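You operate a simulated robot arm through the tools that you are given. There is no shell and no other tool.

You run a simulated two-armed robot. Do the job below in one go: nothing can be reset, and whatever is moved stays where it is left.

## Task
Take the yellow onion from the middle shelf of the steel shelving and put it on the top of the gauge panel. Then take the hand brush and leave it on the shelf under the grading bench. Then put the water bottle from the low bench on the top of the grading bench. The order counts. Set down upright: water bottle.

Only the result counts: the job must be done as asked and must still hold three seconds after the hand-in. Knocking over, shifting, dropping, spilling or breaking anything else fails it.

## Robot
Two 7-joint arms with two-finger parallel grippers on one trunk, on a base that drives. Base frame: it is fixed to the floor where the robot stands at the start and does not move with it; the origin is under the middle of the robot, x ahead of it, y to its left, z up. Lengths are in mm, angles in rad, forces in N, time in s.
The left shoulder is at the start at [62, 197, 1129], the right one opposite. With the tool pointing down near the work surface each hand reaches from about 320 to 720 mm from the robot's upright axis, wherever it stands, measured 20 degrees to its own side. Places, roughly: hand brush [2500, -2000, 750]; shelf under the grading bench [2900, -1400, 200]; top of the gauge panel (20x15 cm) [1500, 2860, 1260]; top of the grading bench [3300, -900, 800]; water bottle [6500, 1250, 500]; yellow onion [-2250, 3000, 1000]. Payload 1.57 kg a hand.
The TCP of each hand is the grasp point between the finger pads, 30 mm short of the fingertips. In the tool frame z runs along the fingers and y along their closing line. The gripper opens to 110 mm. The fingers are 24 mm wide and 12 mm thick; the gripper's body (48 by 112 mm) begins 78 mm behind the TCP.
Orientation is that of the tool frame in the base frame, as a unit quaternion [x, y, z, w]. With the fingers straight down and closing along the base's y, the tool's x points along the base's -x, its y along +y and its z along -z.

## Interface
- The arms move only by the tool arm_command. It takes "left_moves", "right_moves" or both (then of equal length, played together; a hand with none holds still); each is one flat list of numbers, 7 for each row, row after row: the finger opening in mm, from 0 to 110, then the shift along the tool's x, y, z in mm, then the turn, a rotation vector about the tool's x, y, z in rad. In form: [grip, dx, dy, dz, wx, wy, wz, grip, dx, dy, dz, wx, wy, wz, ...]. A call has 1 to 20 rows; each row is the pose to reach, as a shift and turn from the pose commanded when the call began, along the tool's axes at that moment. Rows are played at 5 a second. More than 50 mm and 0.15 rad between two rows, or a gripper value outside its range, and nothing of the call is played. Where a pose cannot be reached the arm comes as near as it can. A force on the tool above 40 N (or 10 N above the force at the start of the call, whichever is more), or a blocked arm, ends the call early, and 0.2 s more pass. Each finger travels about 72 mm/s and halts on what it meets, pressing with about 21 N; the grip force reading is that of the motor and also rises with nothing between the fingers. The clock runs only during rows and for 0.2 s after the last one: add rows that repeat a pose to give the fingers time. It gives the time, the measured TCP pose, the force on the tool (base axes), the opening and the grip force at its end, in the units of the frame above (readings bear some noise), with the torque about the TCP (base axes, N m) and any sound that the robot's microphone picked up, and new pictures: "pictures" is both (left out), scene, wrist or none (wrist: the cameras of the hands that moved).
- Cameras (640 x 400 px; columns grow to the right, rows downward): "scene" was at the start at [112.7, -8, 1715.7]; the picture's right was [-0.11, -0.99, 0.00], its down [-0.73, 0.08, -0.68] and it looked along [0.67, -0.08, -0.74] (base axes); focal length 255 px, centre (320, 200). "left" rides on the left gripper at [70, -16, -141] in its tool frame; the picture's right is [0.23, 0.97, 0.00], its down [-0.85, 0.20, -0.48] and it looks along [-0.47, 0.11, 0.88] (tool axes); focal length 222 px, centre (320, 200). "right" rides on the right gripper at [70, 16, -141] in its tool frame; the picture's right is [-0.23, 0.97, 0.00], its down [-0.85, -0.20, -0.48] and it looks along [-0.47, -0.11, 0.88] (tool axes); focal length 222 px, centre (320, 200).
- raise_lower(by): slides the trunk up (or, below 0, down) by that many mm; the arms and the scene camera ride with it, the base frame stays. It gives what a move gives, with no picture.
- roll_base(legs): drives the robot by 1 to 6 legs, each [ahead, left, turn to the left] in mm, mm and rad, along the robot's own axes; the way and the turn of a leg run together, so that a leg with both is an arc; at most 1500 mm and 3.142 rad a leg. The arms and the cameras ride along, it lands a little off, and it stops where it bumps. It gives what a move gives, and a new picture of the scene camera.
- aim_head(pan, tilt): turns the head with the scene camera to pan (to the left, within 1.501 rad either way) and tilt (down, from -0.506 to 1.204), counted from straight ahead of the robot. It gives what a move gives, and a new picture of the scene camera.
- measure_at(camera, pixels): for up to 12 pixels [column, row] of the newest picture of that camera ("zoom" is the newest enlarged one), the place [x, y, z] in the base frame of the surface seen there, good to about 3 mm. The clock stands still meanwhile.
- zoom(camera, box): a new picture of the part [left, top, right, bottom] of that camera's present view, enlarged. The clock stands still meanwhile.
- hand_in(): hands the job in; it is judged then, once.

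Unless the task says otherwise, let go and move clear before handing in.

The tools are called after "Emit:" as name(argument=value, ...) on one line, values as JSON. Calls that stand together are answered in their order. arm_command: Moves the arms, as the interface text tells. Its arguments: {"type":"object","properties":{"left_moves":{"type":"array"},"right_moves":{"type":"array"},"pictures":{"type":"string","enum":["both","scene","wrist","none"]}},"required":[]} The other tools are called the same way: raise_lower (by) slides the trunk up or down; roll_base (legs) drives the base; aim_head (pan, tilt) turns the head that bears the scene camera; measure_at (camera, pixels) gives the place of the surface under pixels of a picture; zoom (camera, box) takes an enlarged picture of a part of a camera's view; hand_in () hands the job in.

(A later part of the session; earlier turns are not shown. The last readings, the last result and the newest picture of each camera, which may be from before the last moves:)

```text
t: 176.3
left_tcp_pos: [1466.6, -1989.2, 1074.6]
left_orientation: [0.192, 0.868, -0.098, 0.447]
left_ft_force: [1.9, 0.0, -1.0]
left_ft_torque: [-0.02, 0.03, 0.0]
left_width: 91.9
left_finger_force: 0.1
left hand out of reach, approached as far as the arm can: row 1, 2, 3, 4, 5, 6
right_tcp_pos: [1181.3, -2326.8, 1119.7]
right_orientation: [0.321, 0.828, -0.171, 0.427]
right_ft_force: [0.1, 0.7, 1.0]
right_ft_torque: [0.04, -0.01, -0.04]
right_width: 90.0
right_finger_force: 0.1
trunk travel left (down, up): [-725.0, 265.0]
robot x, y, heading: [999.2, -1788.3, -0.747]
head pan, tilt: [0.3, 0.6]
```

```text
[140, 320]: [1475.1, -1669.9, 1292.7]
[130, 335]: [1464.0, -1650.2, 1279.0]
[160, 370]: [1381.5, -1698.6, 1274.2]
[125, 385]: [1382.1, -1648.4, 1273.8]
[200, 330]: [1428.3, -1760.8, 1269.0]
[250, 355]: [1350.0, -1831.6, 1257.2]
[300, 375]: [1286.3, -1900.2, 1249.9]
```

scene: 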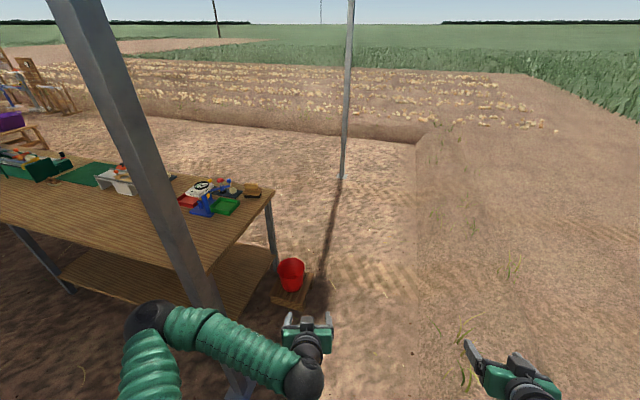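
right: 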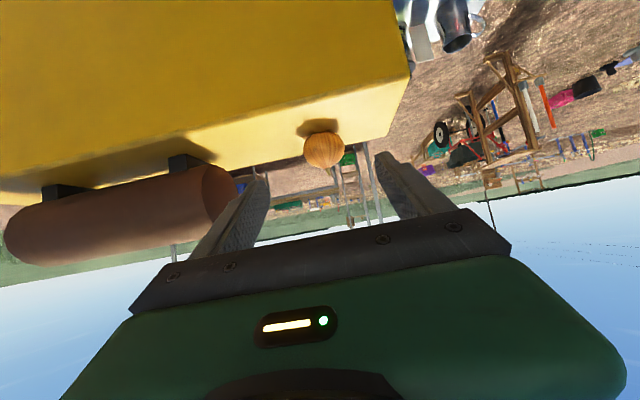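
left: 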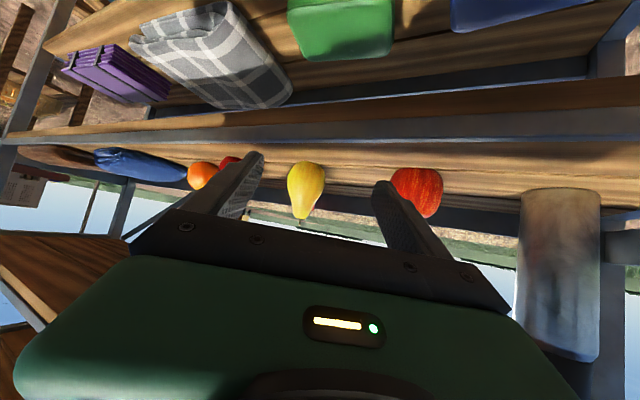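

Elbow is now at L≈415 mm, leaving ~90 mm to the post. I drive through.

Emit:
roll_base(legs=[[775, 0, 0], [770, 0, 0]])

Emit:
aim_head(pan=1.4, tilt=0.6)

```text
t: 184.3
left_tcp_pos: [2601.5, -3045.8, 1074.3]
left_orientation: [0.193, 0.868, -0.098, 0.447]
left_ft_force: [0.6, -0.4, -0.2]
left_ft_torque: [0.01, 0.05, 0.05]
left_width: 92.0
left_finger_force: 0.1
right_tcp_pos: [2315.2, -3381.8, 1119.8]
right_orientation: [0.322, 0.828, -0.171, 0.426]
right_ft_force: [0.1, 0.1, 0.5]
right_ft_torque: [-0.01, -0.03, 0.03]
right_width: 90.1
right_finger_force: 0.0
trunk travel left (down, up): [-725.0, 265.0]
robot x, y, heading: [2134.9, -2847.6, -0.75]
head pan, tilt: [0.3, 0.6]
```

scene: 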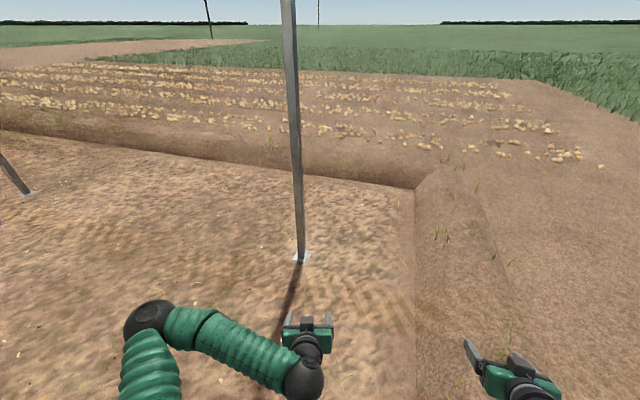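

```text
t: 185.6
left_tcp_pos: [2600.5, -3046.8, 1074.1]
left_orientation: [0.193, 0.867, -0.098, 0.448]
left_ft_force: [-1.0, 0.5, 1.4]
left_ft_torque: [-0.01, 0.01, 0.01]
left_width: 92.1
left_finger_force: 0.1
right_tcp_pos: [2315.1, -3381.7, 1120.0]
right_orientation: [0.322, 0.827, -0.172, 0.427]
right_ft_force: [-0.2, 0.6, -0.4]
right_ft_torque: [0.02, 0.0, 0.04]
right_width: 90.3
right_finger_force: 0.1
trunk travel left (down, up): [-725.0, 265.0]
robot x, y, heading: [2136.8, -2845.0, -0.751]
head pan, tilt: [1.4, 0.6]
```

scene: 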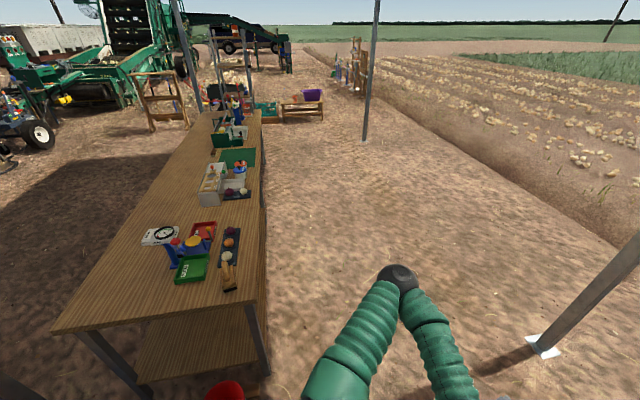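

Now I see the bench from its right end; the brush is at (228,275) near the rear edge. Zoom in.

Emit:
zoom(camera="scene", box=[180, 225, 270, 300])

Emit:
measure_at(camera="scene", pixels=[[228, 268], [224, 280], [229, 288], [234, 282], [52, 330], [264, 325], [262, 200], [228, 250], [205, 270], [225, 395], [265, 295], [365, 140]])

```text
5.33 times, centred on (225, 262) of scene
```

zoom: 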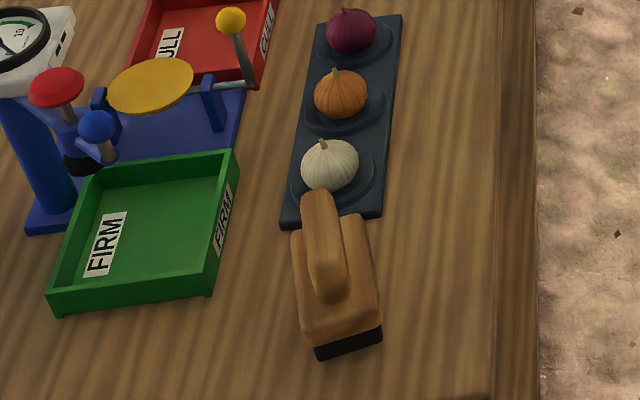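

```text
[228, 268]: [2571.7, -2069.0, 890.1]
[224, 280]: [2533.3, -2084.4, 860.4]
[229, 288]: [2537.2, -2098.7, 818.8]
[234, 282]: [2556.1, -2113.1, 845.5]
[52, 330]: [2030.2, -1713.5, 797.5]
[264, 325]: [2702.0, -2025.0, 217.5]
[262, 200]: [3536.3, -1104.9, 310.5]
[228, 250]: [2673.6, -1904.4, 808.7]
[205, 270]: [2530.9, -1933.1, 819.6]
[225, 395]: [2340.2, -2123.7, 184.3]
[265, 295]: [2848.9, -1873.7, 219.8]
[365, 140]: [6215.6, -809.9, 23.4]
```

Emit:
measure_at(camera="zoom", pixels=[[330, 290], [316, 197], [312, 240], [338, 235], [306, 330], [378, 312], [296, 240], [366, 225], [325, 240], [330, 165], [300, 215], [380, 205]])

```text
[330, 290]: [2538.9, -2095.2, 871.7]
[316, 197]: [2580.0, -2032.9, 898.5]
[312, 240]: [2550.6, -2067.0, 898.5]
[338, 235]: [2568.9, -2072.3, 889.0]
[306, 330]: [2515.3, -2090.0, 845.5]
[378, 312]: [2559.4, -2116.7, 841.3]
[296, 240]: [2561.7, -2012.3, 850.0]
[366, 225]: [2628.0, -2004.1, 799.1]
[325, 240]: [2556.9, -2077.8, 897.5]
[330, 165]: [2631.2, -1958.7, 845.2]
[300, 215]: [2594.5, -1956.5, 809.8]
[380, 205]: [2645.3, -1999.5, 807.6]
```

Brush geometry: a ridge handle on top (z 898, ~36 mm wide) running along heading ≈1.05 rad, centre about (2560,-2060), body top at ~848. I turn to face it from behind the bench corner and strafe into place, still short of it.

Emit:
roll_base(legs=[[0, 0, 2.538], [0, -582, 0]])

Emit:
aim_head(pan=0, tilt=0.8)

```text
t: 194.9
left_tcp_pos: [2434.8, -2295.0, 1074.7]
left_orientation: [0.768, -0.447, -0.396, -0.23]
left_ft_force: [0.3, 0.4, 0.2]
left_ft_torque: [0.03, 0.01, 0.01]
left_width: 92.0
left_finger_force: 0.0
right_tcp_pos: [2863.3, -2188.2, 1120.0]
right_orientation: [0.691, -0.558, -0.353, -0.293]
right_ft_force: [-0.4, 0.8, -0.3]
right_ft_torque: [-0.01, -0.02, -0.01]
right_width: 90.1
right_finger_force: 0.0
trunk travel left (down, up): [-725.0, 265.0]
robot x, y, heading: [2708.0, -2727.1, 1.778]
head pan, tilt: [1.4, 0.6]
```

scene: 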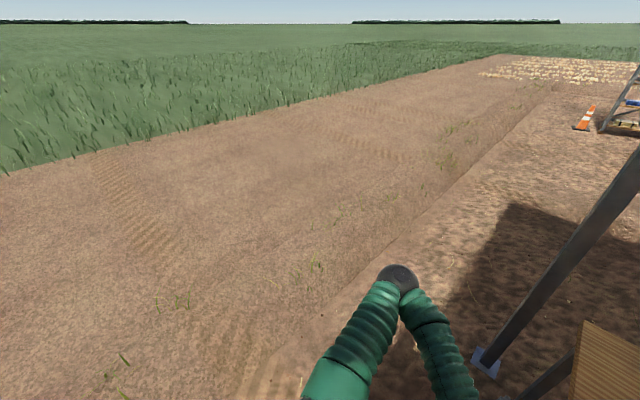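

```text
t: 196.4
left_tcp_pos: [2438.7, -2295.5, 1074.9]
left_orientation: [0.768, -0.447, -0.397, -0.23]
left_ft_force: [0.1, 0.0, -0.5]
left_ft_torque: [-0.05, 0.0, -0.02]
left_width: 92.2
left_finger_force: 0.0
right_tcp_pos: [2866.2, -2187.2, 1120.0]
right_orientation: [0.691, -0.558, -0.355, -0.293]
right_ft_force: [-0.1, -1.0, -0.4]
right_ft_torque: [-0.02, 0.0, 0.01]
right_width: 90.0
right_finger_force: 0.1
trunk travel left (down, up): [-725.0, 265.0]
robot x, y, heading: [2703.6, -2726.8, 1.78]
head pan, tilt: [0.0, 0.799]
```

scene: 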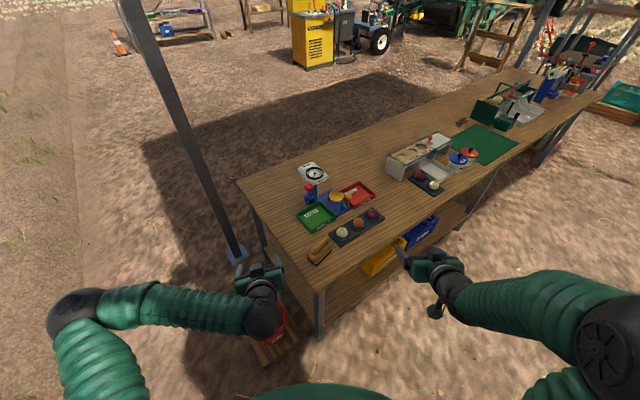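

Good view: brush at (320,250), and the free part of the under-shelf near the right end is reachable from this rear side too. I zoom on the brush for its exact pose.

Emit:
zoom(camera="scene", box=[275, 210, 375, 280])

Emit:
measure_at(camera="scene", pixels=[[237, 180], [316, 290], [372, 252], [320, 335], [350, 290], [340, 310], [265, 220], [380, 262], [345, 240], [355, 280]])

```text
5.71 times, centred on (325, 245) of scene
```

zoom: 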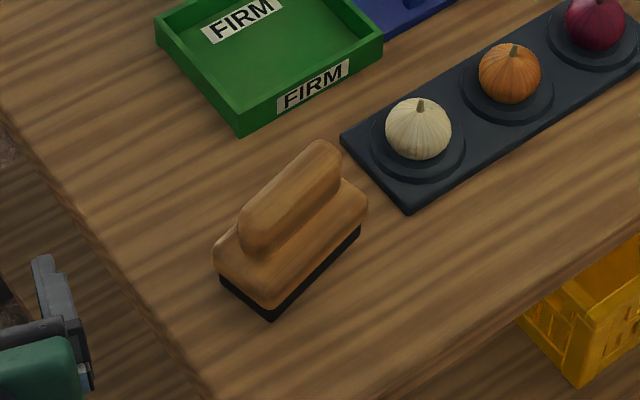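

```text
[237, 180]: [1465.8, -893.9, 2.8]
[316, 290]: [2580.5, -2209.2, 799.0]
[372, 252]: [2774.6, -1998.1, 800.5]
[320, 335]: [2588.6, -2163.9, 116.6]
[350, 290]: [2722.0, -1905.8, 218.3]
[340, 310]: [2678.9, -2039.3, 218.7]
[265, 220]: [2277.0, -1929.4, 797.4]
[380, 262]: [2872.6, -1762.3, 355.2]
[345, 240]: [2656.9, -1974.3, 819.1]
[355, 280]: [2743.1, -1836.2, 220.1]
```

Emit:
measure_at(camera="zoom", pixels=[[322, 145], [250, 225], [285, 190], [245, 250], [340, 170], [215, 250], [268, 308], [365, 215], [345, 180], [300, 260], [218, 280], [272, 318], [360, 235]])

```text
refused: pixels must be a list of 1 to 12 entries
```

Emit:
measure_at(camera="zoom", pixels=[[322, 145], [250, 220], [285, 185], [260, 250], [340, 170], [215, 250], [266, 305], [365, 210], [300, 260], [220, 282], [272, 318], [358, 238]])

```text
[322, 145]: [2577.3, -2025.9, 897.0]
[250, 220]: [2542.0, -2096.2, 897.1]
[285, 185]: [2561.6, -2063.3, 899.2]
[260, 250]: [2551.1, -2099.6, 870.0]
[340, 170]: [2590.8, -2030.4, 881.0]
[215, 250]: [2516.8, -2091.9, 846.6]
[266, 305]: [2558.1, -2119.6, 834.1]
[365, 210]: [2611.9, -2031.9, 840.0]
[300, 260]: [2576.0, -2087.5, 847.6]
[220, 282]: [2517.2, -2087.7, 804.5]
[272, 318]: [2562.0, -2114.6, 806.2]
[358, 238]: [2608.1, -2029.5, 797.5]
```

Brush centre (2561,-2060), ridge top z 898, ridge ~25 mm wide along heading ≈1.06. I shift the robot so the brush lies 580 ahead / 100 right, then turn the right hand vertical with its closing line across the ridge.

Emit:
roll_base(legs=[[102, 101, 0]])

Emit:
arm_command(right_moves=[90, 10, 21.5, 20, 0.0425, 0.1148, 0.0821, 90, 20, 43, 40, 0.085, 0.2297, 0.1642, 90, 30, 64, 61, 0.1275, 0.3445, 0.2463, 90, 40, 86, 81, 0.17, 0.4593, 0.3285, 90, 50, 107, 101, 0.2126, 0.5741, 0.4106, 90, 60, 129, 121, 0.2551, 0.689, 0.4927, 90, 70, 150, 141, 0.2976, 0.8038, 0.5748, 90, 80, 171.6, 161.7, 0.3401, 0.9186, 0.6569, 90, 80, 171.6, 161.7, 0.3401, 0.9186, 0.6569], pictures="both")

```text
t: 197.8
left_tcp_pos: [2333.0, -2214.9, 1078.1]
left_orientation: [0.765, -0.449, -0.401, -0.227]
left_ft_force: [0.9, 0.2, 0.0]
left_ft_torque: [-0.03, 0.01, 0.06]
left_width: 92.0
left_finger_force: 0.1
right_tcp_pos: [2760.6, -2105.7, 1117.2]
right_orientation: [0.688, -0.561, -0.358, -0.29]
right_ft_force: [2.2, 0.6, 0.9]
right_ft_torque: [0.04, 0.05, 0.07]
right_width: 90.1
right_finger_force: 0.0
trunk travel left (down, up): [-725.0, 265.0]
robot x, y, heading: [2584.1, -2648.0, 1.78]
head pan, tilt: [0.0, 0.799]
```

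scene: 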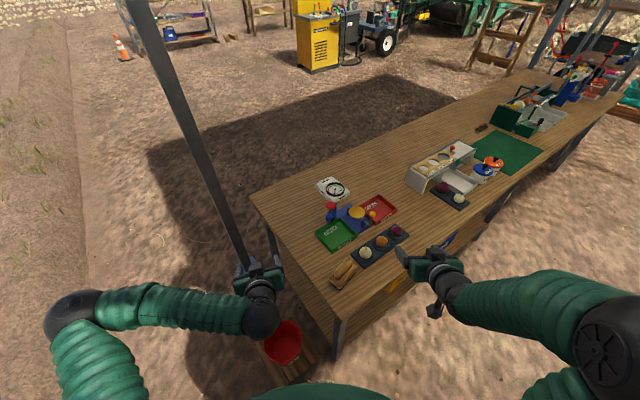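

```text
t: 199.8
left_tcp_pos: [2313.5, -2218.4, 1075.0]
left_orientation: [0.769, -0.446, -0.396, -0.232]
left_ft_force: [0.4, -0.2, -0.5]
left_ft_torque: [0.01, -0.02, 0.03]
left_width: 91.8
left_finger_force: 0.1
right_tcp_pos: [2559.3, -2059.5, 959.6]
right_orientation: [-0.508, 0.861, -0.005, 0.006]
right_ft_force: [0.5, 1.0, 0.7]
right_ft_torque: [0.0, -0.03, -0.02]
right_width: 90.2
right_finger_force: 0.1
trunk travel left (down, up): [-725.0, 265.0]
robot x, y, heading: [2583.3, -2646.6, 1.776]
head pan, tilt: [0.0, 0.799]
```

scene: 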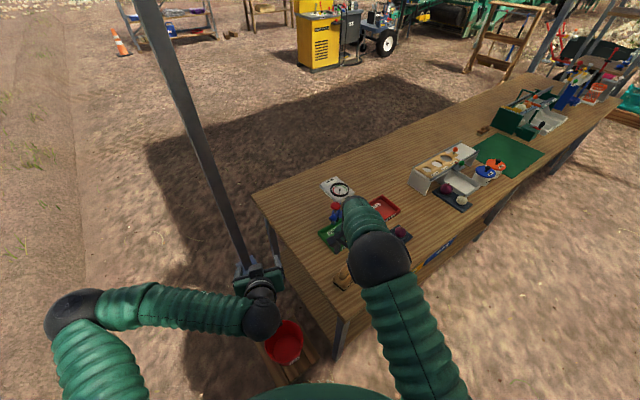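
right: 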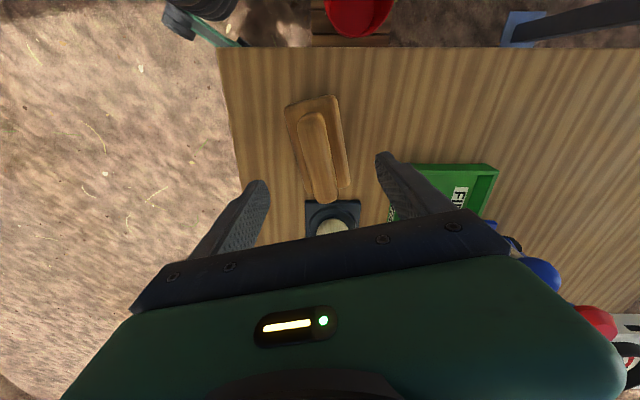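

The vertical hand hovers over the brush with the ridge lying between the fingers (308-328, 110-203). I lower 77 mm, keeping the tips just above the brush body, and close.

Emit:
arm_command(right_moves=[90, 2, 0, 25, 0, 0, 0, 90, 4, 0, 50, 0, 0, 0, 90, 5, 0, 70, 0, 0, 0, 90, 5, 0, 77, 0, 0, 0, 90, 5, 0, 77, 0, 0, 0], pictures="wrist")

```text
t: 201.0
left_tcp_pos: [2320.7, -2215.5, 1075.2]
left_orientation: [0.768, -0.447, -0.396, -0.231]
left_ft_force: [0.1, 0.7, -0.4]
left_ft_torque: [-0.03, 0.0, -0.01]
left_width: 92.2
left_finger_force: 0.0
right_tcp_pos: [2561.6, -2061.6, 882.0]
right_orientation: [-0.506, 0.862, -0.004, 0.003]
right_ft_force: [-0.7, -0.4, 0.1]
right_ft_torque: [-0.02, 0.02, -0.03]
right_width: 89.9
right_finger_force: 0.0
trunk travel left (down, up): [-725.0, 265.0]
robot x, y, heading: [2582.7, -2648.9, 1.778]
head pan, tilt: [0.0, 0.799]
```

right: 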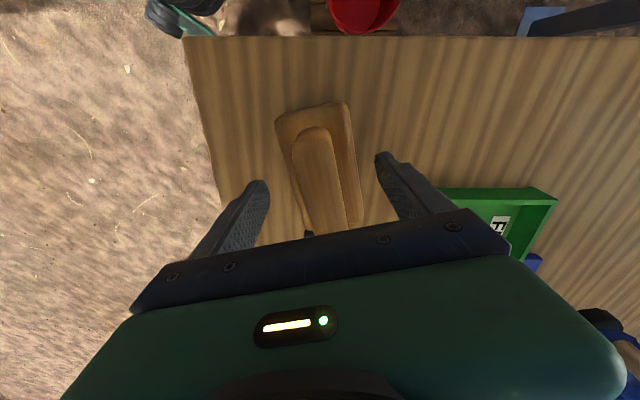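

Emit:
arm_command(right_moves=[80, 7, 0, 0, 0, 0, 0, 55, 7, 0, 0, 0, 0, 0, 30, 7, 0, 0, 0, 0, 0, 10, 7, 0, 0, 0, 0, 0, 10, 7, 0, 0, 0, 0, 0, 10, 7, 0, 0, 0, 0, 0], pictures="wrist")

```text
t: 202.4
left_tcp_pos: [2318.3, -2216.3, 1075.3]
left_orientation: [0.768, -0.447, -0.396, -0.232]
left_ft_force: [-0.2, -0.1, 0.8]
left_ft_torque: [0.0, -0.03, 0.0]
left_width: 92.0
left_finger_force: 0.0
right_tcp_pos: [2555.7, -2068.1, 882.4]
right_orientation: [-0.508, 0.861, -0.003, 0.003]
right_ft_force: [-1.5, 0.8, 1.5]
right_ft_torque: [-0.02, 0.27, -0.07]
right_width: 25.8
right_finger_force: 20.3
trunk travel left (down, up): [-725.0, 265.0]
robot x, y, heading: [2584.7, -2646.3, 1.783]
head pan, tilt: [0.0, 0.799]
```

right: 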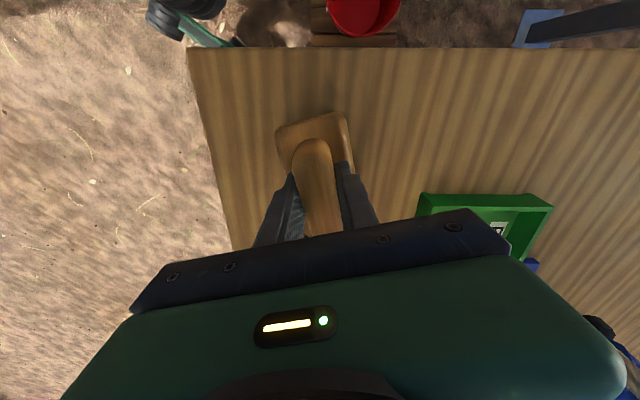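

The brush ridge is gripped (25.8 mm, 20 N). I lift it 110 mm while tucking the left hand back to a vertical pose near the body.

Emit:
arm_command(right_moves=[10, 0, 0, -14, 0, 0, 0, 10, 0, 0, -28, 0, 0, 0, 10, 0, 0, -42, 0, 0, 0, 10, 0, 0, -56, 0, 0, 0, 10, 0, 0, -70, 0, 0, 0, 10, 0, 0, -84, 0, 0, 0, 10, 0, 0, -98, 0, 0, 0, 10, 0, 0, -110, 0, 0, 0, 10, 0, 0, -110, 0, 0, 0], left_moves=[92, -4, 2, -21, 0, 0.119, 0, 92, -8.5, 4, -42, 0, 0.2385, 0, 92, -13, 6, -63, 0, 0.358, 0, 92, -17, 8.5, -84, 0, 0.477, 0, 92, -21, 10.5, -105, 0, 0.596, 0, 92, -25.5, 12.5, -126, 0, 0.7155, 0, 92, -30, 15, -147, 0, 0.835, 0, 92, -34, 17, -168, 0, 0.954, 0, 92, -34, 17, -168, 0, 0.954, 0], pictures="both")

```text
t: 204.4
left_tcp_pos: [2362.2, -2326.9, 1199.7]
left_orientation: [0.864, -0.503, 0.001, 0.001]
left_ft_force: [0.5, 0.0, 0.6]
left_ft_torque: [0.0, -0.01, 0.01]
left_width: 92.1
left_finger_force: 0.1
right_tcp_pos: [2557.5, -2069.3, 993.4]
right_orientation: [-0.507, 0.862, -0.004, 0.004]
right_ft_force: [0.5, -0.3, -1.3]
right_ft_torque: [-0.04, 0.01, -0.02]
right_width: 25.8
right_finger_force: 21.3
trunk travel left (down, up): [-725.0, 265.0]
robot x, y, heading: [2585.7, -2648.5, 1.78]
head pan, tilt: [0.0, 0.799]
```

scene: 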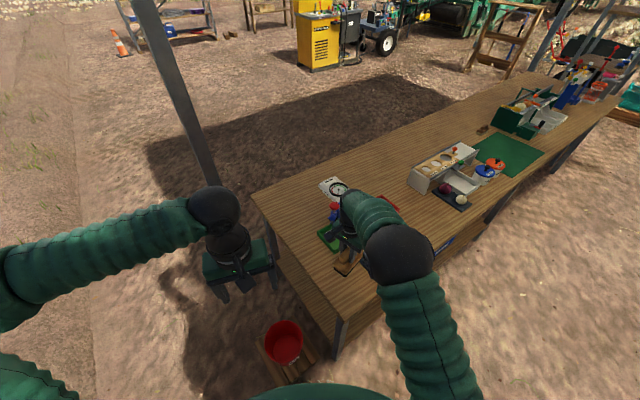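
right: 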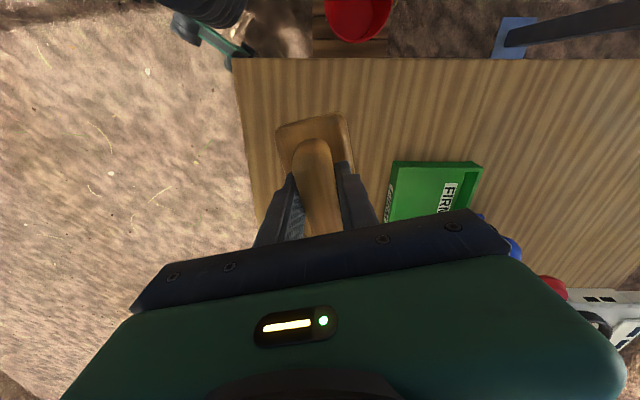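
left: 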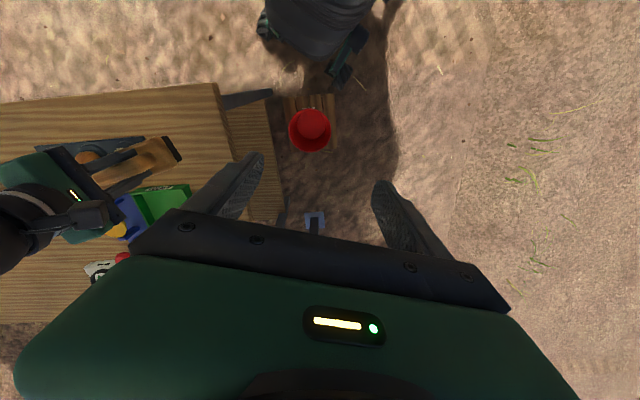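

Brush lifted clear (bottom ~911). I back away, turn to face the rear of the bench and strafe to a stand-off behind the free part of the under-shelf.

Emit:
roll_base(legs=[[-250, 0, 0], [0, 0, 0.621], [-209, -588, 0]])

Emit:
aim_head(pan=0, tilt=0.7)

```text
t: 211.0
left_tcp_pos: [2817.4, -2466.7, 1199.7]
left_orientation: [0.976, -0.216, 0.002, -0.001]
left_ft_force: [0.1, -0.4, 0.1]
left_ft_torque: [0.03, -0.06, -0.01]
left_width: 91.7
left_finger_force: 0.0
right_tcp_pos: [2825.4, -2141.9, 992.9]
right_orientation: [0.746, -0.666, 0.003, -0.007]
right_ft_force: [0.3, -0.9, -1.6]
right_ft_torque: [-0.01, -0.01, 0.0]
right_width: 25.7
right_finger_force: 21.3
trunk travel left (down, up): [-725.0, 265.0]
robot x, y, heading: [3192.2, -2592.4, 2.403]
head pan, tilt: [0.0, 0.799]
```

scene: 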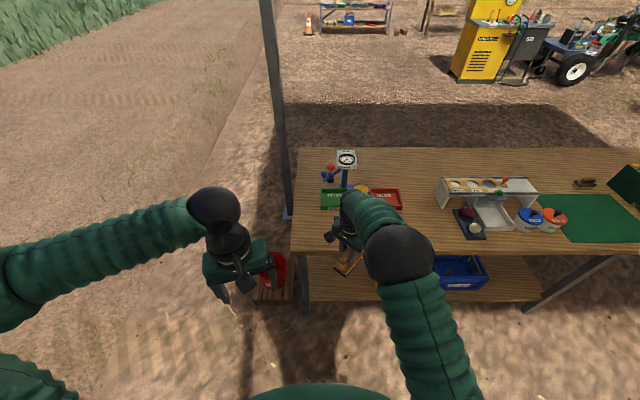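

```text
t: 211.7
left_tcp_pos: [2821.5, -2464.6, 1201.1]
left_orientation: [0.977, -0.215, 0.0, -0.001]
left_ft_force: [0.2, -0.1, 0.0]
left_ft_torque: [0.0, 0.04, 0.05]
left_width: 91.9
left_finger_force: 0.0
right_tcp_pos: [2829.3, -2141.1, 993.7]
right_orientation: [0.745, -0.666, 0.002, -0.005]
right_ft_force: [0.2, 0.2, -2.3]
right_ft_torque: [-0.08, 0.0, 0.01]
right_width: 25.9
right_finger_force: 20.8
trunk travel left (down, up): [-725.0, 265.0]
robot x, y, heading: [3189.3, -2594.9, 2.393]
head pan, tilt: [0.0, 0.7]
```

scene: 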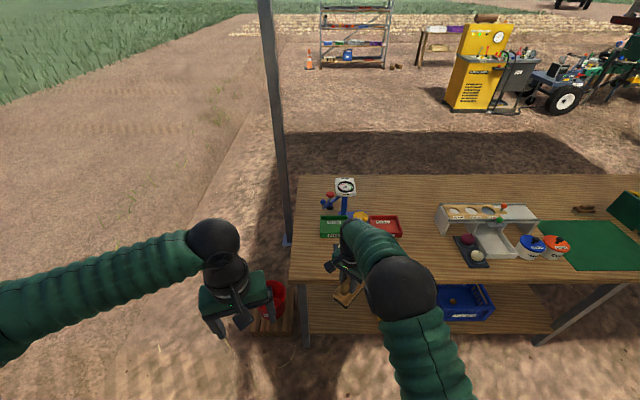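

I lower the trunk by 692 mm here, well behind the bench edge.

Emit:
raise_lower(by=-692)

Emit:
aim_head(pan=-0.2, tilt=0.2)

```text
refused: -692 is not a number from -400 to 400
```

```text
t: 212.6
left_tcp_pos: [2822.3, -2464.5, 1199.5]
left_orientation: [0.977, -0.214, 0.0, -0.001]
left_ft_force: [-0.3, -0.3, -0.5]
left_ft_torque: [0.05, 0.01, -0.02]
left_width: 92.2
left_finger_force: 0.0
right_tcp_pos: [2829.0, -2142.0, 993.8]
right_orientation: [0.746, -0.666, 0.002, -0.005]
right_ft_force: [-0.2, -0.1, -1.8]
right_ft_torque: [-0.01, -0.02, -0.01]
right_width: 25.7
right_finger_force: 21.2
trunk travel left (down, up): [-725.0, 265.0]
robot x, y, heading: [3187.7, -2597.5, 2.398]
head pan, tilt: [-0.201, 0.201]
```

scene: 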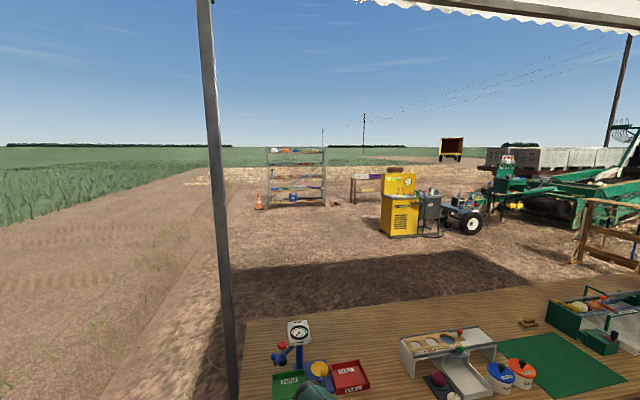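

The drop was refused as too long in one go; I split it in two steps.

Emit:
raise_lower(by=-400)

Emit:
raise_lower(by=-292)

Emit:
arm_command(right_moves=[10, -22, 2, -10, 0, 0, 0, 10, -44, 4, -20, 0, 0, 0, 10, -66, 6, -30, 0, 0, 0, 10, -88, 8, -42, 0, 0, 0, 10, -106.8, 9, -52, 0, 0, 0, 10, -106.8, 9, -52, 0, 0, 0], pictures="both")

```text
t: 216.4
left_tcp_pos: [2822.9, -2463.7, 800.0]
left_orientation: [0.977, -0.214, 0.0, -0.001]
left_ft_force: [0.2, -0.5, 0.0]
left_ft_torque: [0.02, 0.03, 0.02]
left_width: 92.0
left_finger_force: 0.0
right_tcp_pos: [2829.6, -2140.8, 594.2]
right_orientation: [0.746, -0.666, 0.002, -0.005]
right_ft_force: [0.2, 0.3, -2.3]
right_ft_torque: [-0.01, 0.03, 0.0]
right_width: 25.7
right_finger_force: 20.7
trunk travel left (down, up): [-325.0, 665.0]
robot x, y, heading: [3188.1, -2592.5, 2.396]
head pan, tilt: [-0.201, 0.201]
```

```text
t: 219.3
left_tcp_pos: [2822.6, -2465.9, 508.1]
left_orientation: [0.976, -0.216, 0.0, -0.001]
left_ft_force: [0.7, -0.4, 0.6]
left_ft_torque: [0.02, -0.01, -0.02]
left_width: 91.8
left_finger_force: 0.0
right_tcp_pos: [2829.8, -2141.3, 301.5]
right_orientation: [0.746, -0.666, 0.001, -0.004]
right_ft_force: [0.5, -0.1, -1.7]
right_ft_torque: [-0.04, -0.02, -0.02]
right_width: 26.0
right_finger_force: 20.9
trunk travel left (down, up): [-33.0, 957.0]
robot x, y, heading: [3193.6, -2594.9, 2.398]
head pan, tilt: [-0.201, 0.201]
```

```text
t: 220.7
left_tcp_pos: [2822.6, -2466.1, 509.1]
left_orientation: [0.976, -0.216, 0.001, -0.001]
left_ft_force: [-0.1, -0.4, 1.0]
left_ft_torque: [0.01, 0.0, 0.0]
left_width: 91.9
left_finger_force: 0.0
right_tcp_pos: [2808.6, -2036.0, 354.6]
right_orientation: [0.746, -0.666, 0.002, -0.005]
right_ft_force: [0.5, 0.3, -2.3]
right_ft_torque: [-0.02, 0.03, -0.03]
right_width: 25.8
right_finger_force: 21.2
trunk travel left (down, up): [-33.0, 957.0]
robot x, y, heading: [3191.1, -2588.8, 2.396]
head pan, tilt: [-0.201, 0.201]
```

scene: 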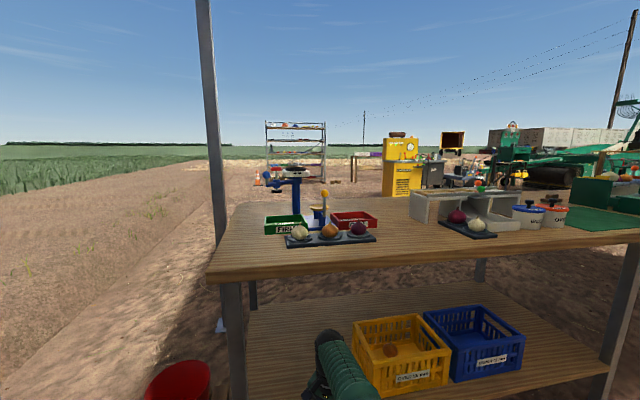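
right: 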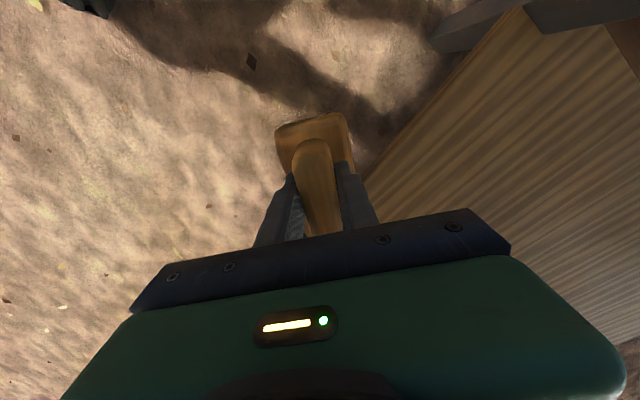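

Emit:
aim_head(pan=-0.1, tilt=0.6)

```text
t: 221.6
left_tcp_pos: [2823.9, -2465.2, 508.8]
left_orientation: [0.977, -0.215, 0.001, 0.0]
left_ft_force: [-0.3, -0.4, -0.2]
left_ft_torque: [-0.01, -0.01, 0.01]
left_width: 92.0
left_finger_force: 0.0
right_tcp_pos: [2809.4, -2036.3, 354.5]
right_orientation: [0.746, -0.666, 0.002, -0.005]
right_ft_force: [0.0, 0.7, -2.7]
right_ft_torque: [-0.04, 0.03, -0.02]
right_width: 25.6
right_finger_force: 21.0
trunk travel left (down, up): [-33.0, 957.0]
robot x, y, heading: [3188.9, -2595.2, 2.396]
head pan, tilt: [-0.099, 0.6]
```

scene: 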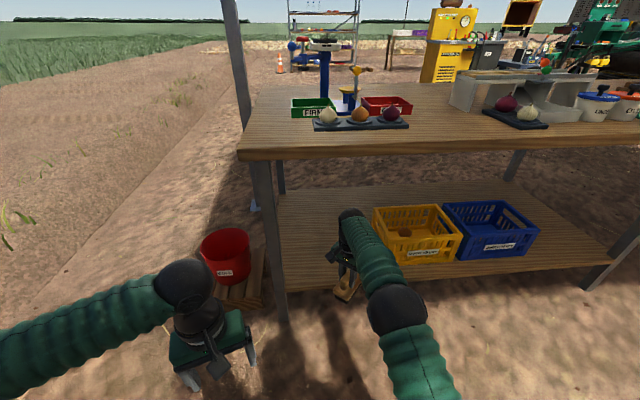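

Emit:
measure_at(camera="scene", pixels=[[240, 157], [260, 156], [400, 146], [290, 287], [330, 280], [375, 225], [380, 265], [300, 240], [275, 200], [395, 300], [350, 212], [275, 300]])

Emit:
zoom(camera="scene", box=[230, 140, 470, 310])

```text
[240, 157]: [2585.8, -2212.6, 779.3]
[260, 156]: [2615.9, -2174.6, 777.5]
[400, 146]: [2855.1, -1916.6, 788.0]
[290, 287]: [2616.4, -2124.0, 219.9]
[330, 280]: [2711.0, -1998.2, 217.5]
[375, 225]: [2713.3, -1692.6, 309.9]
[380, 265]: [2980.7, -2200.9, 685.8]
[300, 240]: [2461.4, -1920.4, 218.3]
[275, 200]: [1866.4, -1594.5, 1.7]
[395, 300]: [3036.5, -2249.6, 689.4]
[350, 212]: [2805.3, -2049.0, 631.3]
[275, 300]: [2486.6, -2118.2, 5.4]
```

```text
2.35 times, centred on (350, 225) of scene
```

zoom: 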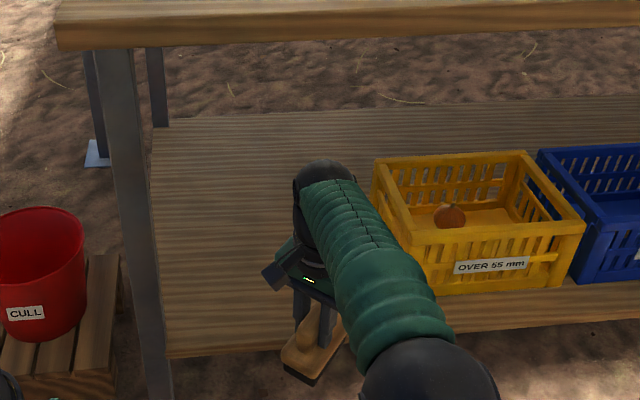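

The forearm top is at z ≤690 and the bench underside ~740, the shelf spot (along the free right part, 190 mm from the yellow crate) is clear. I drive forward 218 mm so the brush comes over the shelf.

Emit:
roll_base(legs=[[110, 0, 0]])

Emit:
roll_base(legs=[[108, 0, 0]])

Emit:
zoom(camera="right", box=[0, 0, 640, 400])

```text
t: 222.8
left_tcp_pos: [2740.5, -2389.3, 508.4]
left_orientation: [0.977, -0.215, 0.0, 0.0]
left_ft_force: [-0.3, 0.2, 0.7]
left_ft_torque: [0.02, -0.03, 0.0]
left_width: 91.9
left_finger_force: 0.1
right_tcp_pos: [2726.7, -1961.1, 354.6]
right_orientation: [0.746, -0.666, 0.002, -0.006]
right_ft_force: [0.2, 0.5, -1.9]
right_ft_torque: [-0.02, -0.01, 0.0]
right_width: 26.1
right_finger_force: 21.3
trunk travel left (down, up): [-33.0, 957.0]
robot x, y, heading: [3108.5, -2518.8, 2.399]
head pan, tilt: [-0.099, 0.6]
```

scene: 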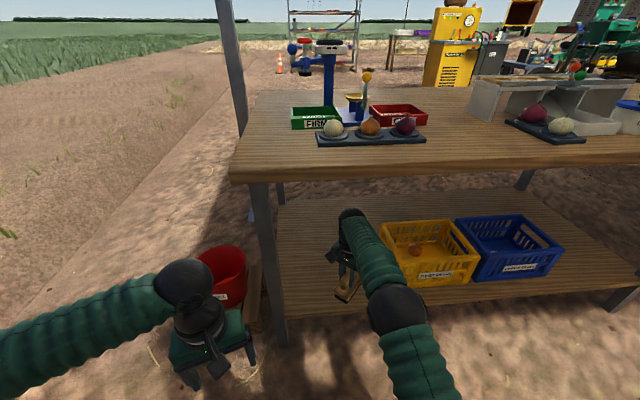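

```text
t: 224.0
left_tcp_pos: [2662.7, -2316.8, 508.4]
left_orientation: [0.977, -0.215, -0.001, -0.001]
left_ft_force: [-0.3, 0.4, 0.3]
left_ft_torque: [0.03, -0.01, -0.04]
left_width: 92.1
left_finger_force: 0.0
right_tcp_pos: [2647.5, -1889.9, 354.8]
right_orientation: [0.746, -0.666, 0.001, -0.004]
right_ft_force: [0.4, -1.0, -2.6]
right_ft_torque: [-0.02, 0.02, 0.0]
right_width: 25.9
right_finger_force: 20.9
trunk travel left (down, up): [-33.0, 957.0]
robot x, y, heading: [3029.1, -2444.3, 2.395]
head pan, tilt: [-0.099, 0.6]
```

scene: 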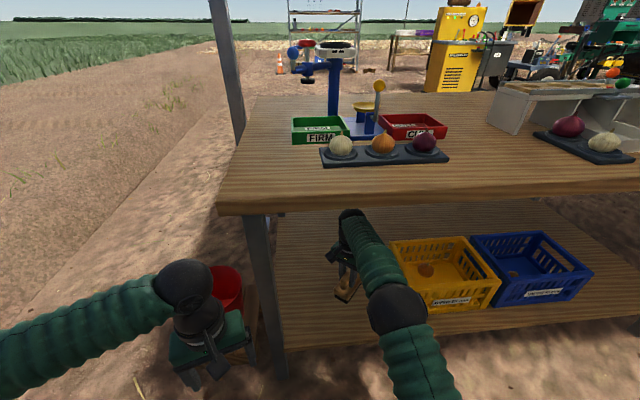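

```text
1.00 times, centred on (320, 200) of right (not enlarged: the box is as wide or as high as the picture)
```

zoom: 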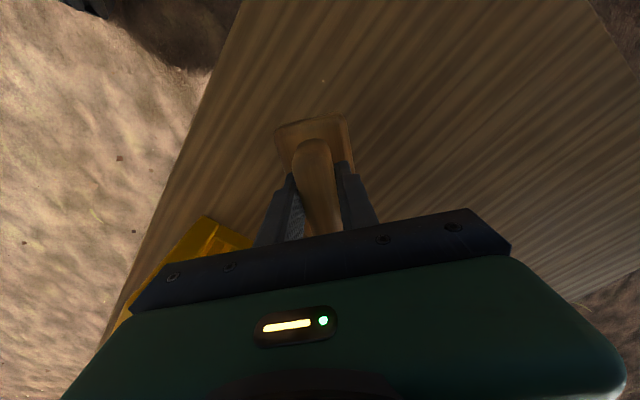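

The brush is over the shelf (TCP (2648,-1890), 190 mm from the crate). I lower 46 mm, then feel for contact.

Emit:
arm_command(right_moves=[10, 0, 0, 12, 0, 0, 0, 10, 0, 0, 24, 0, 0, 0, 10, 0, 0, 36, 0, 0, 0, 10, 0, 0, 46, 0, 0, 0, 10, 0, 0, 46, 0, 0, 0], pictures="none")

Emit:
arm_command(right_moves=[10, 0, 0, 1.5, 0, 0, 0, 10, 0, 0, 3, 0, 0, 0, 10, 0, 0, 3, 0, 0, 0], pictures="none")

```text
t: 225.2
left_tcp_pos: [2662.5, -2317.3, 509.7]
left_orientation: [0.977, -0.215, -0.002, -0.001]
left_ft_force: [0.4, 0.0, -0.3]
left_ft_torque: [-0.01, -0.02, -0.02]
left_width: 91.8
left_finger_force: 0.0
right_tcp_pos: [2649.3, -1889.1, 309.6]
right_orientation: [0.746, -0.666, 0.001, -0.004]
right_ft_force: [-0.5, 0.4, -2.2]
right_ft_torque: [-0.04, -0.01, 0.0]
right_width: 25.9
right_finger_force: 21.1
trunk travel left (down, up): [-33.0, 957.0]
robot x, y, heading: [3027.9, -2449.2, 2.397]
head pan, tilt: [-0.099, 0.6]
```

```text
t: 226.0
left_tcp_pos: [2663.3, -2318.1, 509.0]
left_orientation: [0.977, -0.214, -0.002, -0.001]
left_ft_force: [-0.5, -0.2, 0.3]
left_ft_torque: [0.03, 0.0, -0.02]
left_width: 91.9
left_finger_force: 0.1
right_tcp_pos: [2648.2, -1888.7, 307.5]
right_orientation: [0.746, -0.666, 0.001, -0.005]
right_ft_force: [0.3, 0.0, -2.1]
right_ft_torque: [-0.04, -0.03, 0.0]
right_width: 25.7
right_finger_force: 21.0
trunk travel left (down, up): [-33.0, 957.0]
robot x, y, heading: [3027.4, -2444.1, 2.398]
head pan, tilt: [-0.099, 0.6]
```

Emit:
arm_command(right_moves=[10, 0, 0, 1.5, 0, 0, 0, 10, 0, 0, 3, 0, 0, 0, 10, 0, 0, 3, 0, 0, 0], pictures="none")

Emit:
arm_command(right_moves=[10, 0, 0, 1, 0, 0, 0, 10, 0, 0, 2, 0, 0, 0, 10, 0, 0, 2, 0, 0, 0], pictures="wrist")

```text
t: 226.8
left_tcp_pos: [2662.4, -2318.1, 509.5]
left_orientation: [0.977, -0.215, -0.002, -0.001]
left_ft_force: [0.2, 0.0, 0.0]
left_ft_torque: [0.03, 0.0, -0.02]
left_width: 92.0
left_finger_force: 0.1
right_tcp_pos: [2647.4, -1888.0, 303.5]
right_orientation: [0.746, -0.665, 0.001, -0.005]
right_ft_force: [-0.5, -0.1, -1.6]
right_ft_torque: [-0.03, 0.05, -0.01]
right_width: 26.0
right_finger_force: 20.8
trunk travel left (down, up): [-33.0, 957.0]
robot x, y, heading: [3026.9, -2442.2, 2.398]
head pan, tilt: [-0.099, 0.6]
```

```text
t: 227.6
left_tcp_pos: [2664.2, -2318.0, 509.1]
left_orientation: [0.977, -0.215, -0.001, -0.001]
left_ft_force: [-0.4, -0.4, 0.2]
left_ft_torque: [0.01, -0.02, -0.02]
left_width: 92.0
left_finger_force: 0.1
right_tcp_pos: [2649.2, -1888.0, 302.2]
right_orientation: [0.746, -0.666, 0.0, -0.005]
right_ft_force: [1.9, -0.1, 4.6]
right_ft_torque: [-0.4, 0.04, 0.12]
right_width: 25.8
right_finger_force: 21.0
trunk travel left (down, up): [-33.0, 957.0]
robot x, y, heading: [3025.9, -2448.2, 2.394]
head pan, tilt: [-0.099, 0.6]
```

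right: 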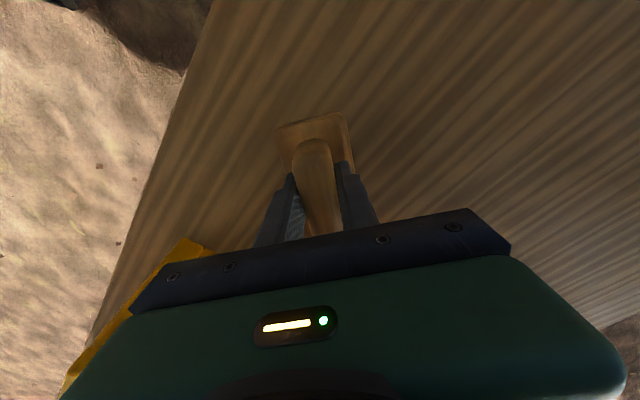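

Contact is felt (force +4.6). I open the fingers gradually and rise.

Emit:
arm_command(right_moves=[26, 0, 0, 0, 0, 0, 0, 28, 0, 0, 0, 0, 0, 0, 32, 0, 0, 0, 0, 0, 0, 40, 0, 0, 0, 0, 0, 0, 60, 0, 0, 0, 0, 0, 0, 80, 0, 0, 0, 0, 0, 0, 80, 0, 0, -10, 0, 0, 0, 80, 0, 0, -30, 0, 0, 0, 80, 0, 0, -52, 0, 0, 0, 80, 0, 0, -52, 0, 0, 0], pictures="both")

```text
t: 229.8
left_tcp_pos: [2662.0, -2318.4, 510.4]
left_orientation: [0.977, -0.215, -0.002, -0.001]
left_ft_force: [-0.3, 0.2, -0.5]
left_ft_torque: [0.0, 0.02, -0.02]
left_width: 92.1
left_finger_force: 0.0
right_tcp_pos: [2648.4, -1888.1, 355.0]
right_orientation: [0.746, -0.666, 0.001, -0.005]
right_ft_force: [0.0, -0.8, -1.0]
right_ft_torque: [-0.01, 0.01, -0.01]
right_width: 79.9
right_finger_force: 0.1
trunk travel left (down, up): [-33.0, 957.0]
robot x, y, heading: [3029.5, -2447.1, 2.4]
head pan, tilt: [-0.099, 0.6]
```

scene: 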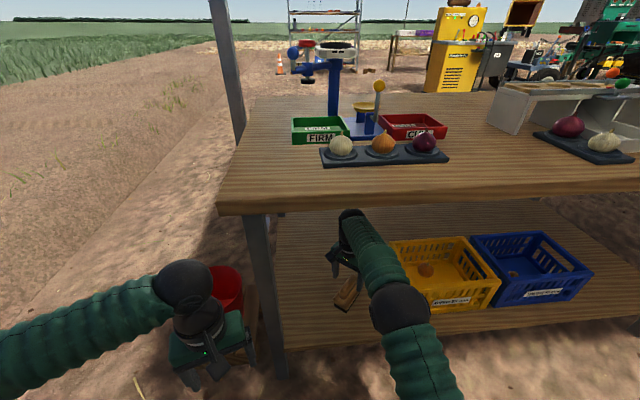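
right: 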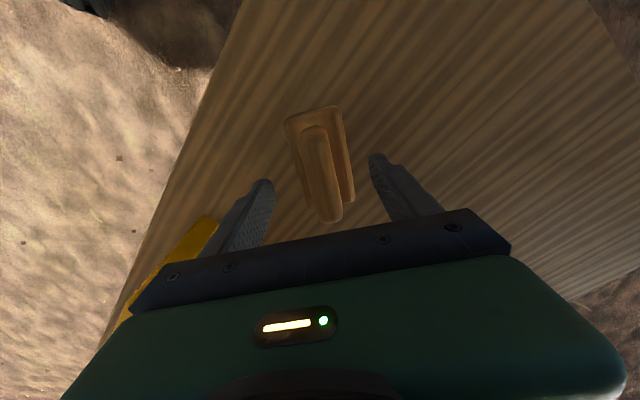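

The brush stands on the under-shelf (317,160 in the wrist view). I raise the hand a bit, back straight out and restore the trunk height.

Emit:
arm_command(right_moves=[80, 0, 0, -12, 0, 0, 0, 80, 0, 0, -25, 0, 0, 0, 80, 0, 0, -25, 0, 0, 0], pictures="none")

Emit:
roll_base(legs=[[-420, 0, 0]])

Emit:
zoom(camera="scene", box=[220, 120, 480, 300])

Emit:
raise_lower(by=400)

Emit:
raise_lower(by=292)

```text
t: 230.6
left_tcp_pos: [2662.8, -2317.4, 510.0]
left_orientation: [0.977, -0.215, -0.001, -0.001]
left_ft_force: [0.1, 0.0, -0.6]
left_ft_torque: [-0.01, 0.01, -0.01]
left_width: 91.9
left_finger_force: 0.1
right_tcp_pos: [2648.1, -1889.2, 379.4]
right_orientation: [0.746, -0.666, 0.0, -0.005]
right_ft_force: [-0.2, -0.4, -0.3]
right_ft_torque: [-0.04, -0.02, -0.01]
right_width: 80.1
right_finger_force: 0.1
trunk travel left (down, up): [-33.0, 957.0]
robot x, y, heading: [3026.8, -2448.9, 2.398]
head pan, tilt: [-0.099, 0.6]
```

```text
t: 233.2
left_tcp_pos: [2971.5, -2602.1, 509.8]
left_orientation: [0.976, -0.216, -0.002, -0.001]
left_ft_force: [-0.6, -1.0, -1.1]
left_ft_torque: [0.0, 0.02, 0.03]
left_width: 92.1
left_finger_force: 0.1
right_tcp_pos: [2957.5, -2172.6, 379.8]
right_orientation: [0.746, -0.666, 0.001, -0.005]
right_ft_force: [-0.6, -0.3, -0.8]
right_ft_torque: [0.01, 0.01, 0.0]
right_width: 80.1
right_finger_force: 0.1
trunk travel left (down, up): [-33.0, 957.0]
robot x, y, heading: [3336.7, -2729.6, 2.401]
head pan, tilt: [-0.099, 0.6]
```

scene: 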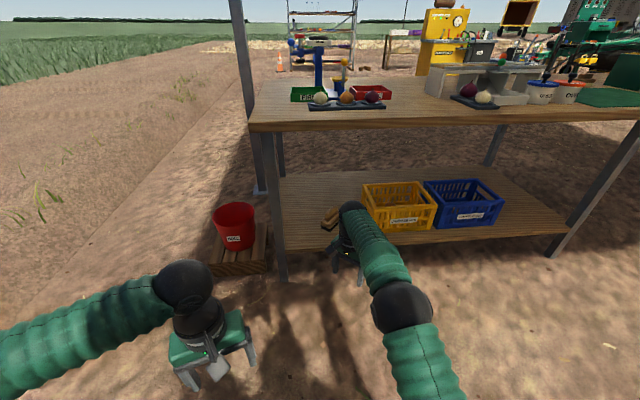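

```text
2.22 times, centred on (350, 210) of scene
```

zoom: 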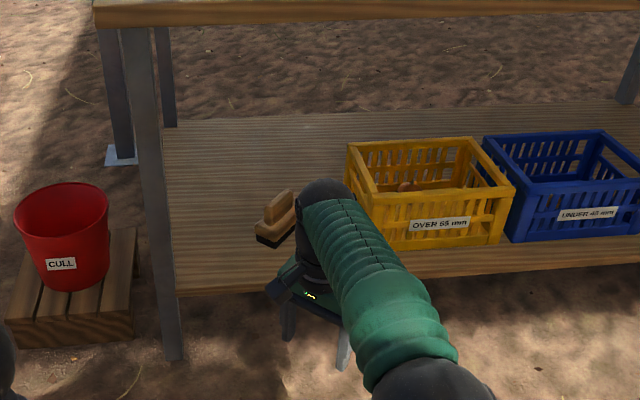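

```text
t: 237.0
left_tcp_pos: [2971.5, -2601.4, 909.5]
left_orientation: [0.976, -0.216, -0.002, -0.001]
left_ft_force: [-0.1, 0.5, -0.3]
left_ft_torque: [-0.01, 0.01, 0.01]
left_width: 92.2
left_finger_force: 0.0
right_tcp_pos: [2956.1, -2171.7, 779.4]
right_orientation: [0.745, -0.667, -0.001, -0.005]
right_ft_force: [-0.2, -0.1, 0.4]
right_ft_torque: [-0.02, -0.02, 0.01]
right_width: 80.0
right_finger_force: 0.0
trunk travel left (down, up): [-433.0, 557.0]
robot x, y, heading: [3335.6, -2731.1, 2.4]
head pan, tilt: [-0.099, 0.6]
```

```text
t: 239.9
left_tcp_pos: [2970.4, -2601.6, 1201.3]
left_orientation: [0.976, -0.216, -0.003, -0.001]
left_ft_force: [0.1, 0.4, -0.1]
left_ft_torque: [0.03, 0.02, 0.0]
left_width: 92.1
left_finger_force: 0.1
right_tcp_pos: [2956.8, -2172.8, 1072.9]
right_orientation: [0.745, -0.667, 0.0, -0.005]
right_ft_force: [-0.4, 0.8, -0.5]
right_ft_torque: [-0.04, 0.0, -0.02]
right_width: 80.0
right_finger_force: 0.0
trunk travel left (down, up): [-725.0, 265.0]
robot x, y, heading: [3336.6, -2729.0, 2.393]
head pan, tilt: [-0.099, 0.6]
```

The brush rests on the shelf (zoom (277,215)). Now I turn and drive along behind the bench toward the low bench with the bottle.

Emit:
roll_base(legs=[[0, 0, -1.482], [940, 0, 0]])

Emit:
aim_head(pan=0, tilt=0.35)

```text
t: 248.5
left_tcp_pos: [4017.2, -1605.7, 1202.1]
left_orientation: [-0.573, 0.819, 0.0, 0.003]
left_ft_force: [-0.1, 0.2, 0.2]
left_ft_torque: [-0.02, -0.01, -0.01]
left_width: 91.9
left_finger_force: 0.1
right_tcp_pos: [4443.1, -1553.4, 1071.4]
right_orientation: [-0.099, 0.995, -0.003, 0.004]
right_ft_force: [-0.5, -0.6, 0.5]
right_ft_torque: [-0.01, -0.02, 0.02]
right_width: 79.8
right_finger_force: 0.1
trunk travel left (down, up): [-725.0, 265.0]
robot x, y, heading: [3918.4, -1982.3, 0.913]
head pan, tilt: [-0.099, 0.6]
```

scene: 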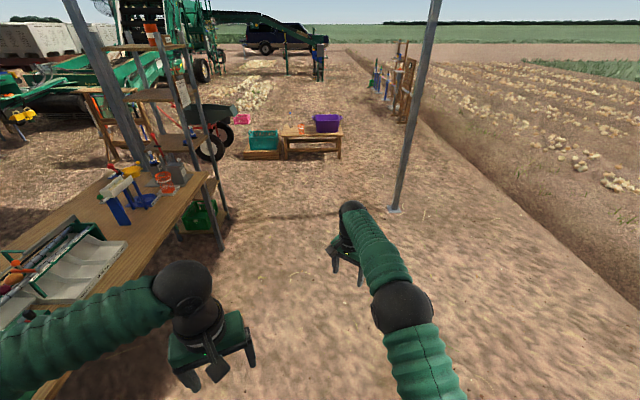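

```text
t: 249.3
left_tcp_pos: [4017.5, -1606.3, 1203.1]
left_orientation: [-0.573, 0.82, 0.001, 0.004]
left_ft_force: [-0.3, -0.3, 0.5]
left_ft_torque: [0.0, -0.02, 0.01]
left_width: 91.9
left_finger_force: 0.1
right_tcp_pos: [4444.7, -1554.1, 1075.0]
right_orientation: [-0.099, 0.995, -0.003, 0.004]
right_ft_force: [-0.9, -0.1, -0.1]
right_ft_torque: [0.01, -0.01, 0.03]
right_width: 80.0
right_finger_force: 0.0
trunk travel left (down, up): [-725.0, 265.0]
robot x, y, heading: [3919.7, -1981.1, 0.916]
head pan, tilt: [0.0, 0.351]
```

scene: 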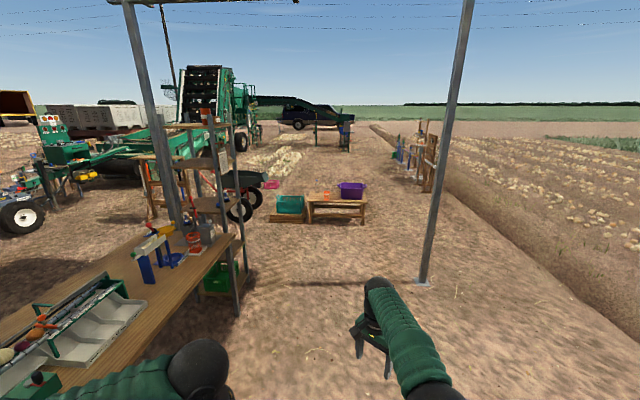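

The low bench with a purple crate is at (335,205), with a post foot at (423,283). I zoom and measure.

Emit:
zoom(camera="scene", box=[260, 165, 400, 235])

Emit:
measure_at(camera="scene", pixels=[[325, 195], [325, 203], [350, 190], [309, 222], [365, 222], [423, 282], [290, 205], [250, 212], [240, 300], [335, 203], [285, 220], [430, 160]])

```text
4.57 times, centred on (330, 200) of scene
```

zoom: 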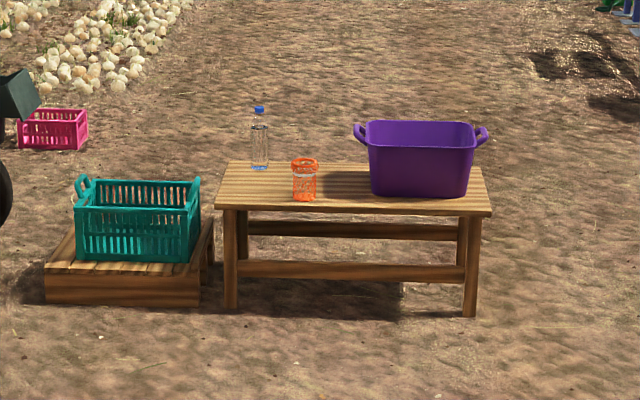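

```text
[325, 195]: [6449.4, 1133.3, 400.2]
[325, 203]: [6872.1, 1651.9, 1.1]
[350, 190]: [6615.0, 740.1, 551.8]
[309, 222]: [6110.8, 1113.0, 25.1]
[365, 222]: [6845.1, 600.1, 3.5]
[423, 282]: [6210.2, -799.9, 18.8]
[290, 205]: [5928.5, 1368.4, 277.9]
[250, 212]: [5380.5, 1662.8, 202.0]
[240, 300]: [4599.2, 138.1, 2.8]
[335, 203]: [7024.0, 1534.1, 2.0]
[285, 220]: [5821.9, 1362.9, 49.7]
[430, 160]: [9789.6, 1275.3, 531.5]
```

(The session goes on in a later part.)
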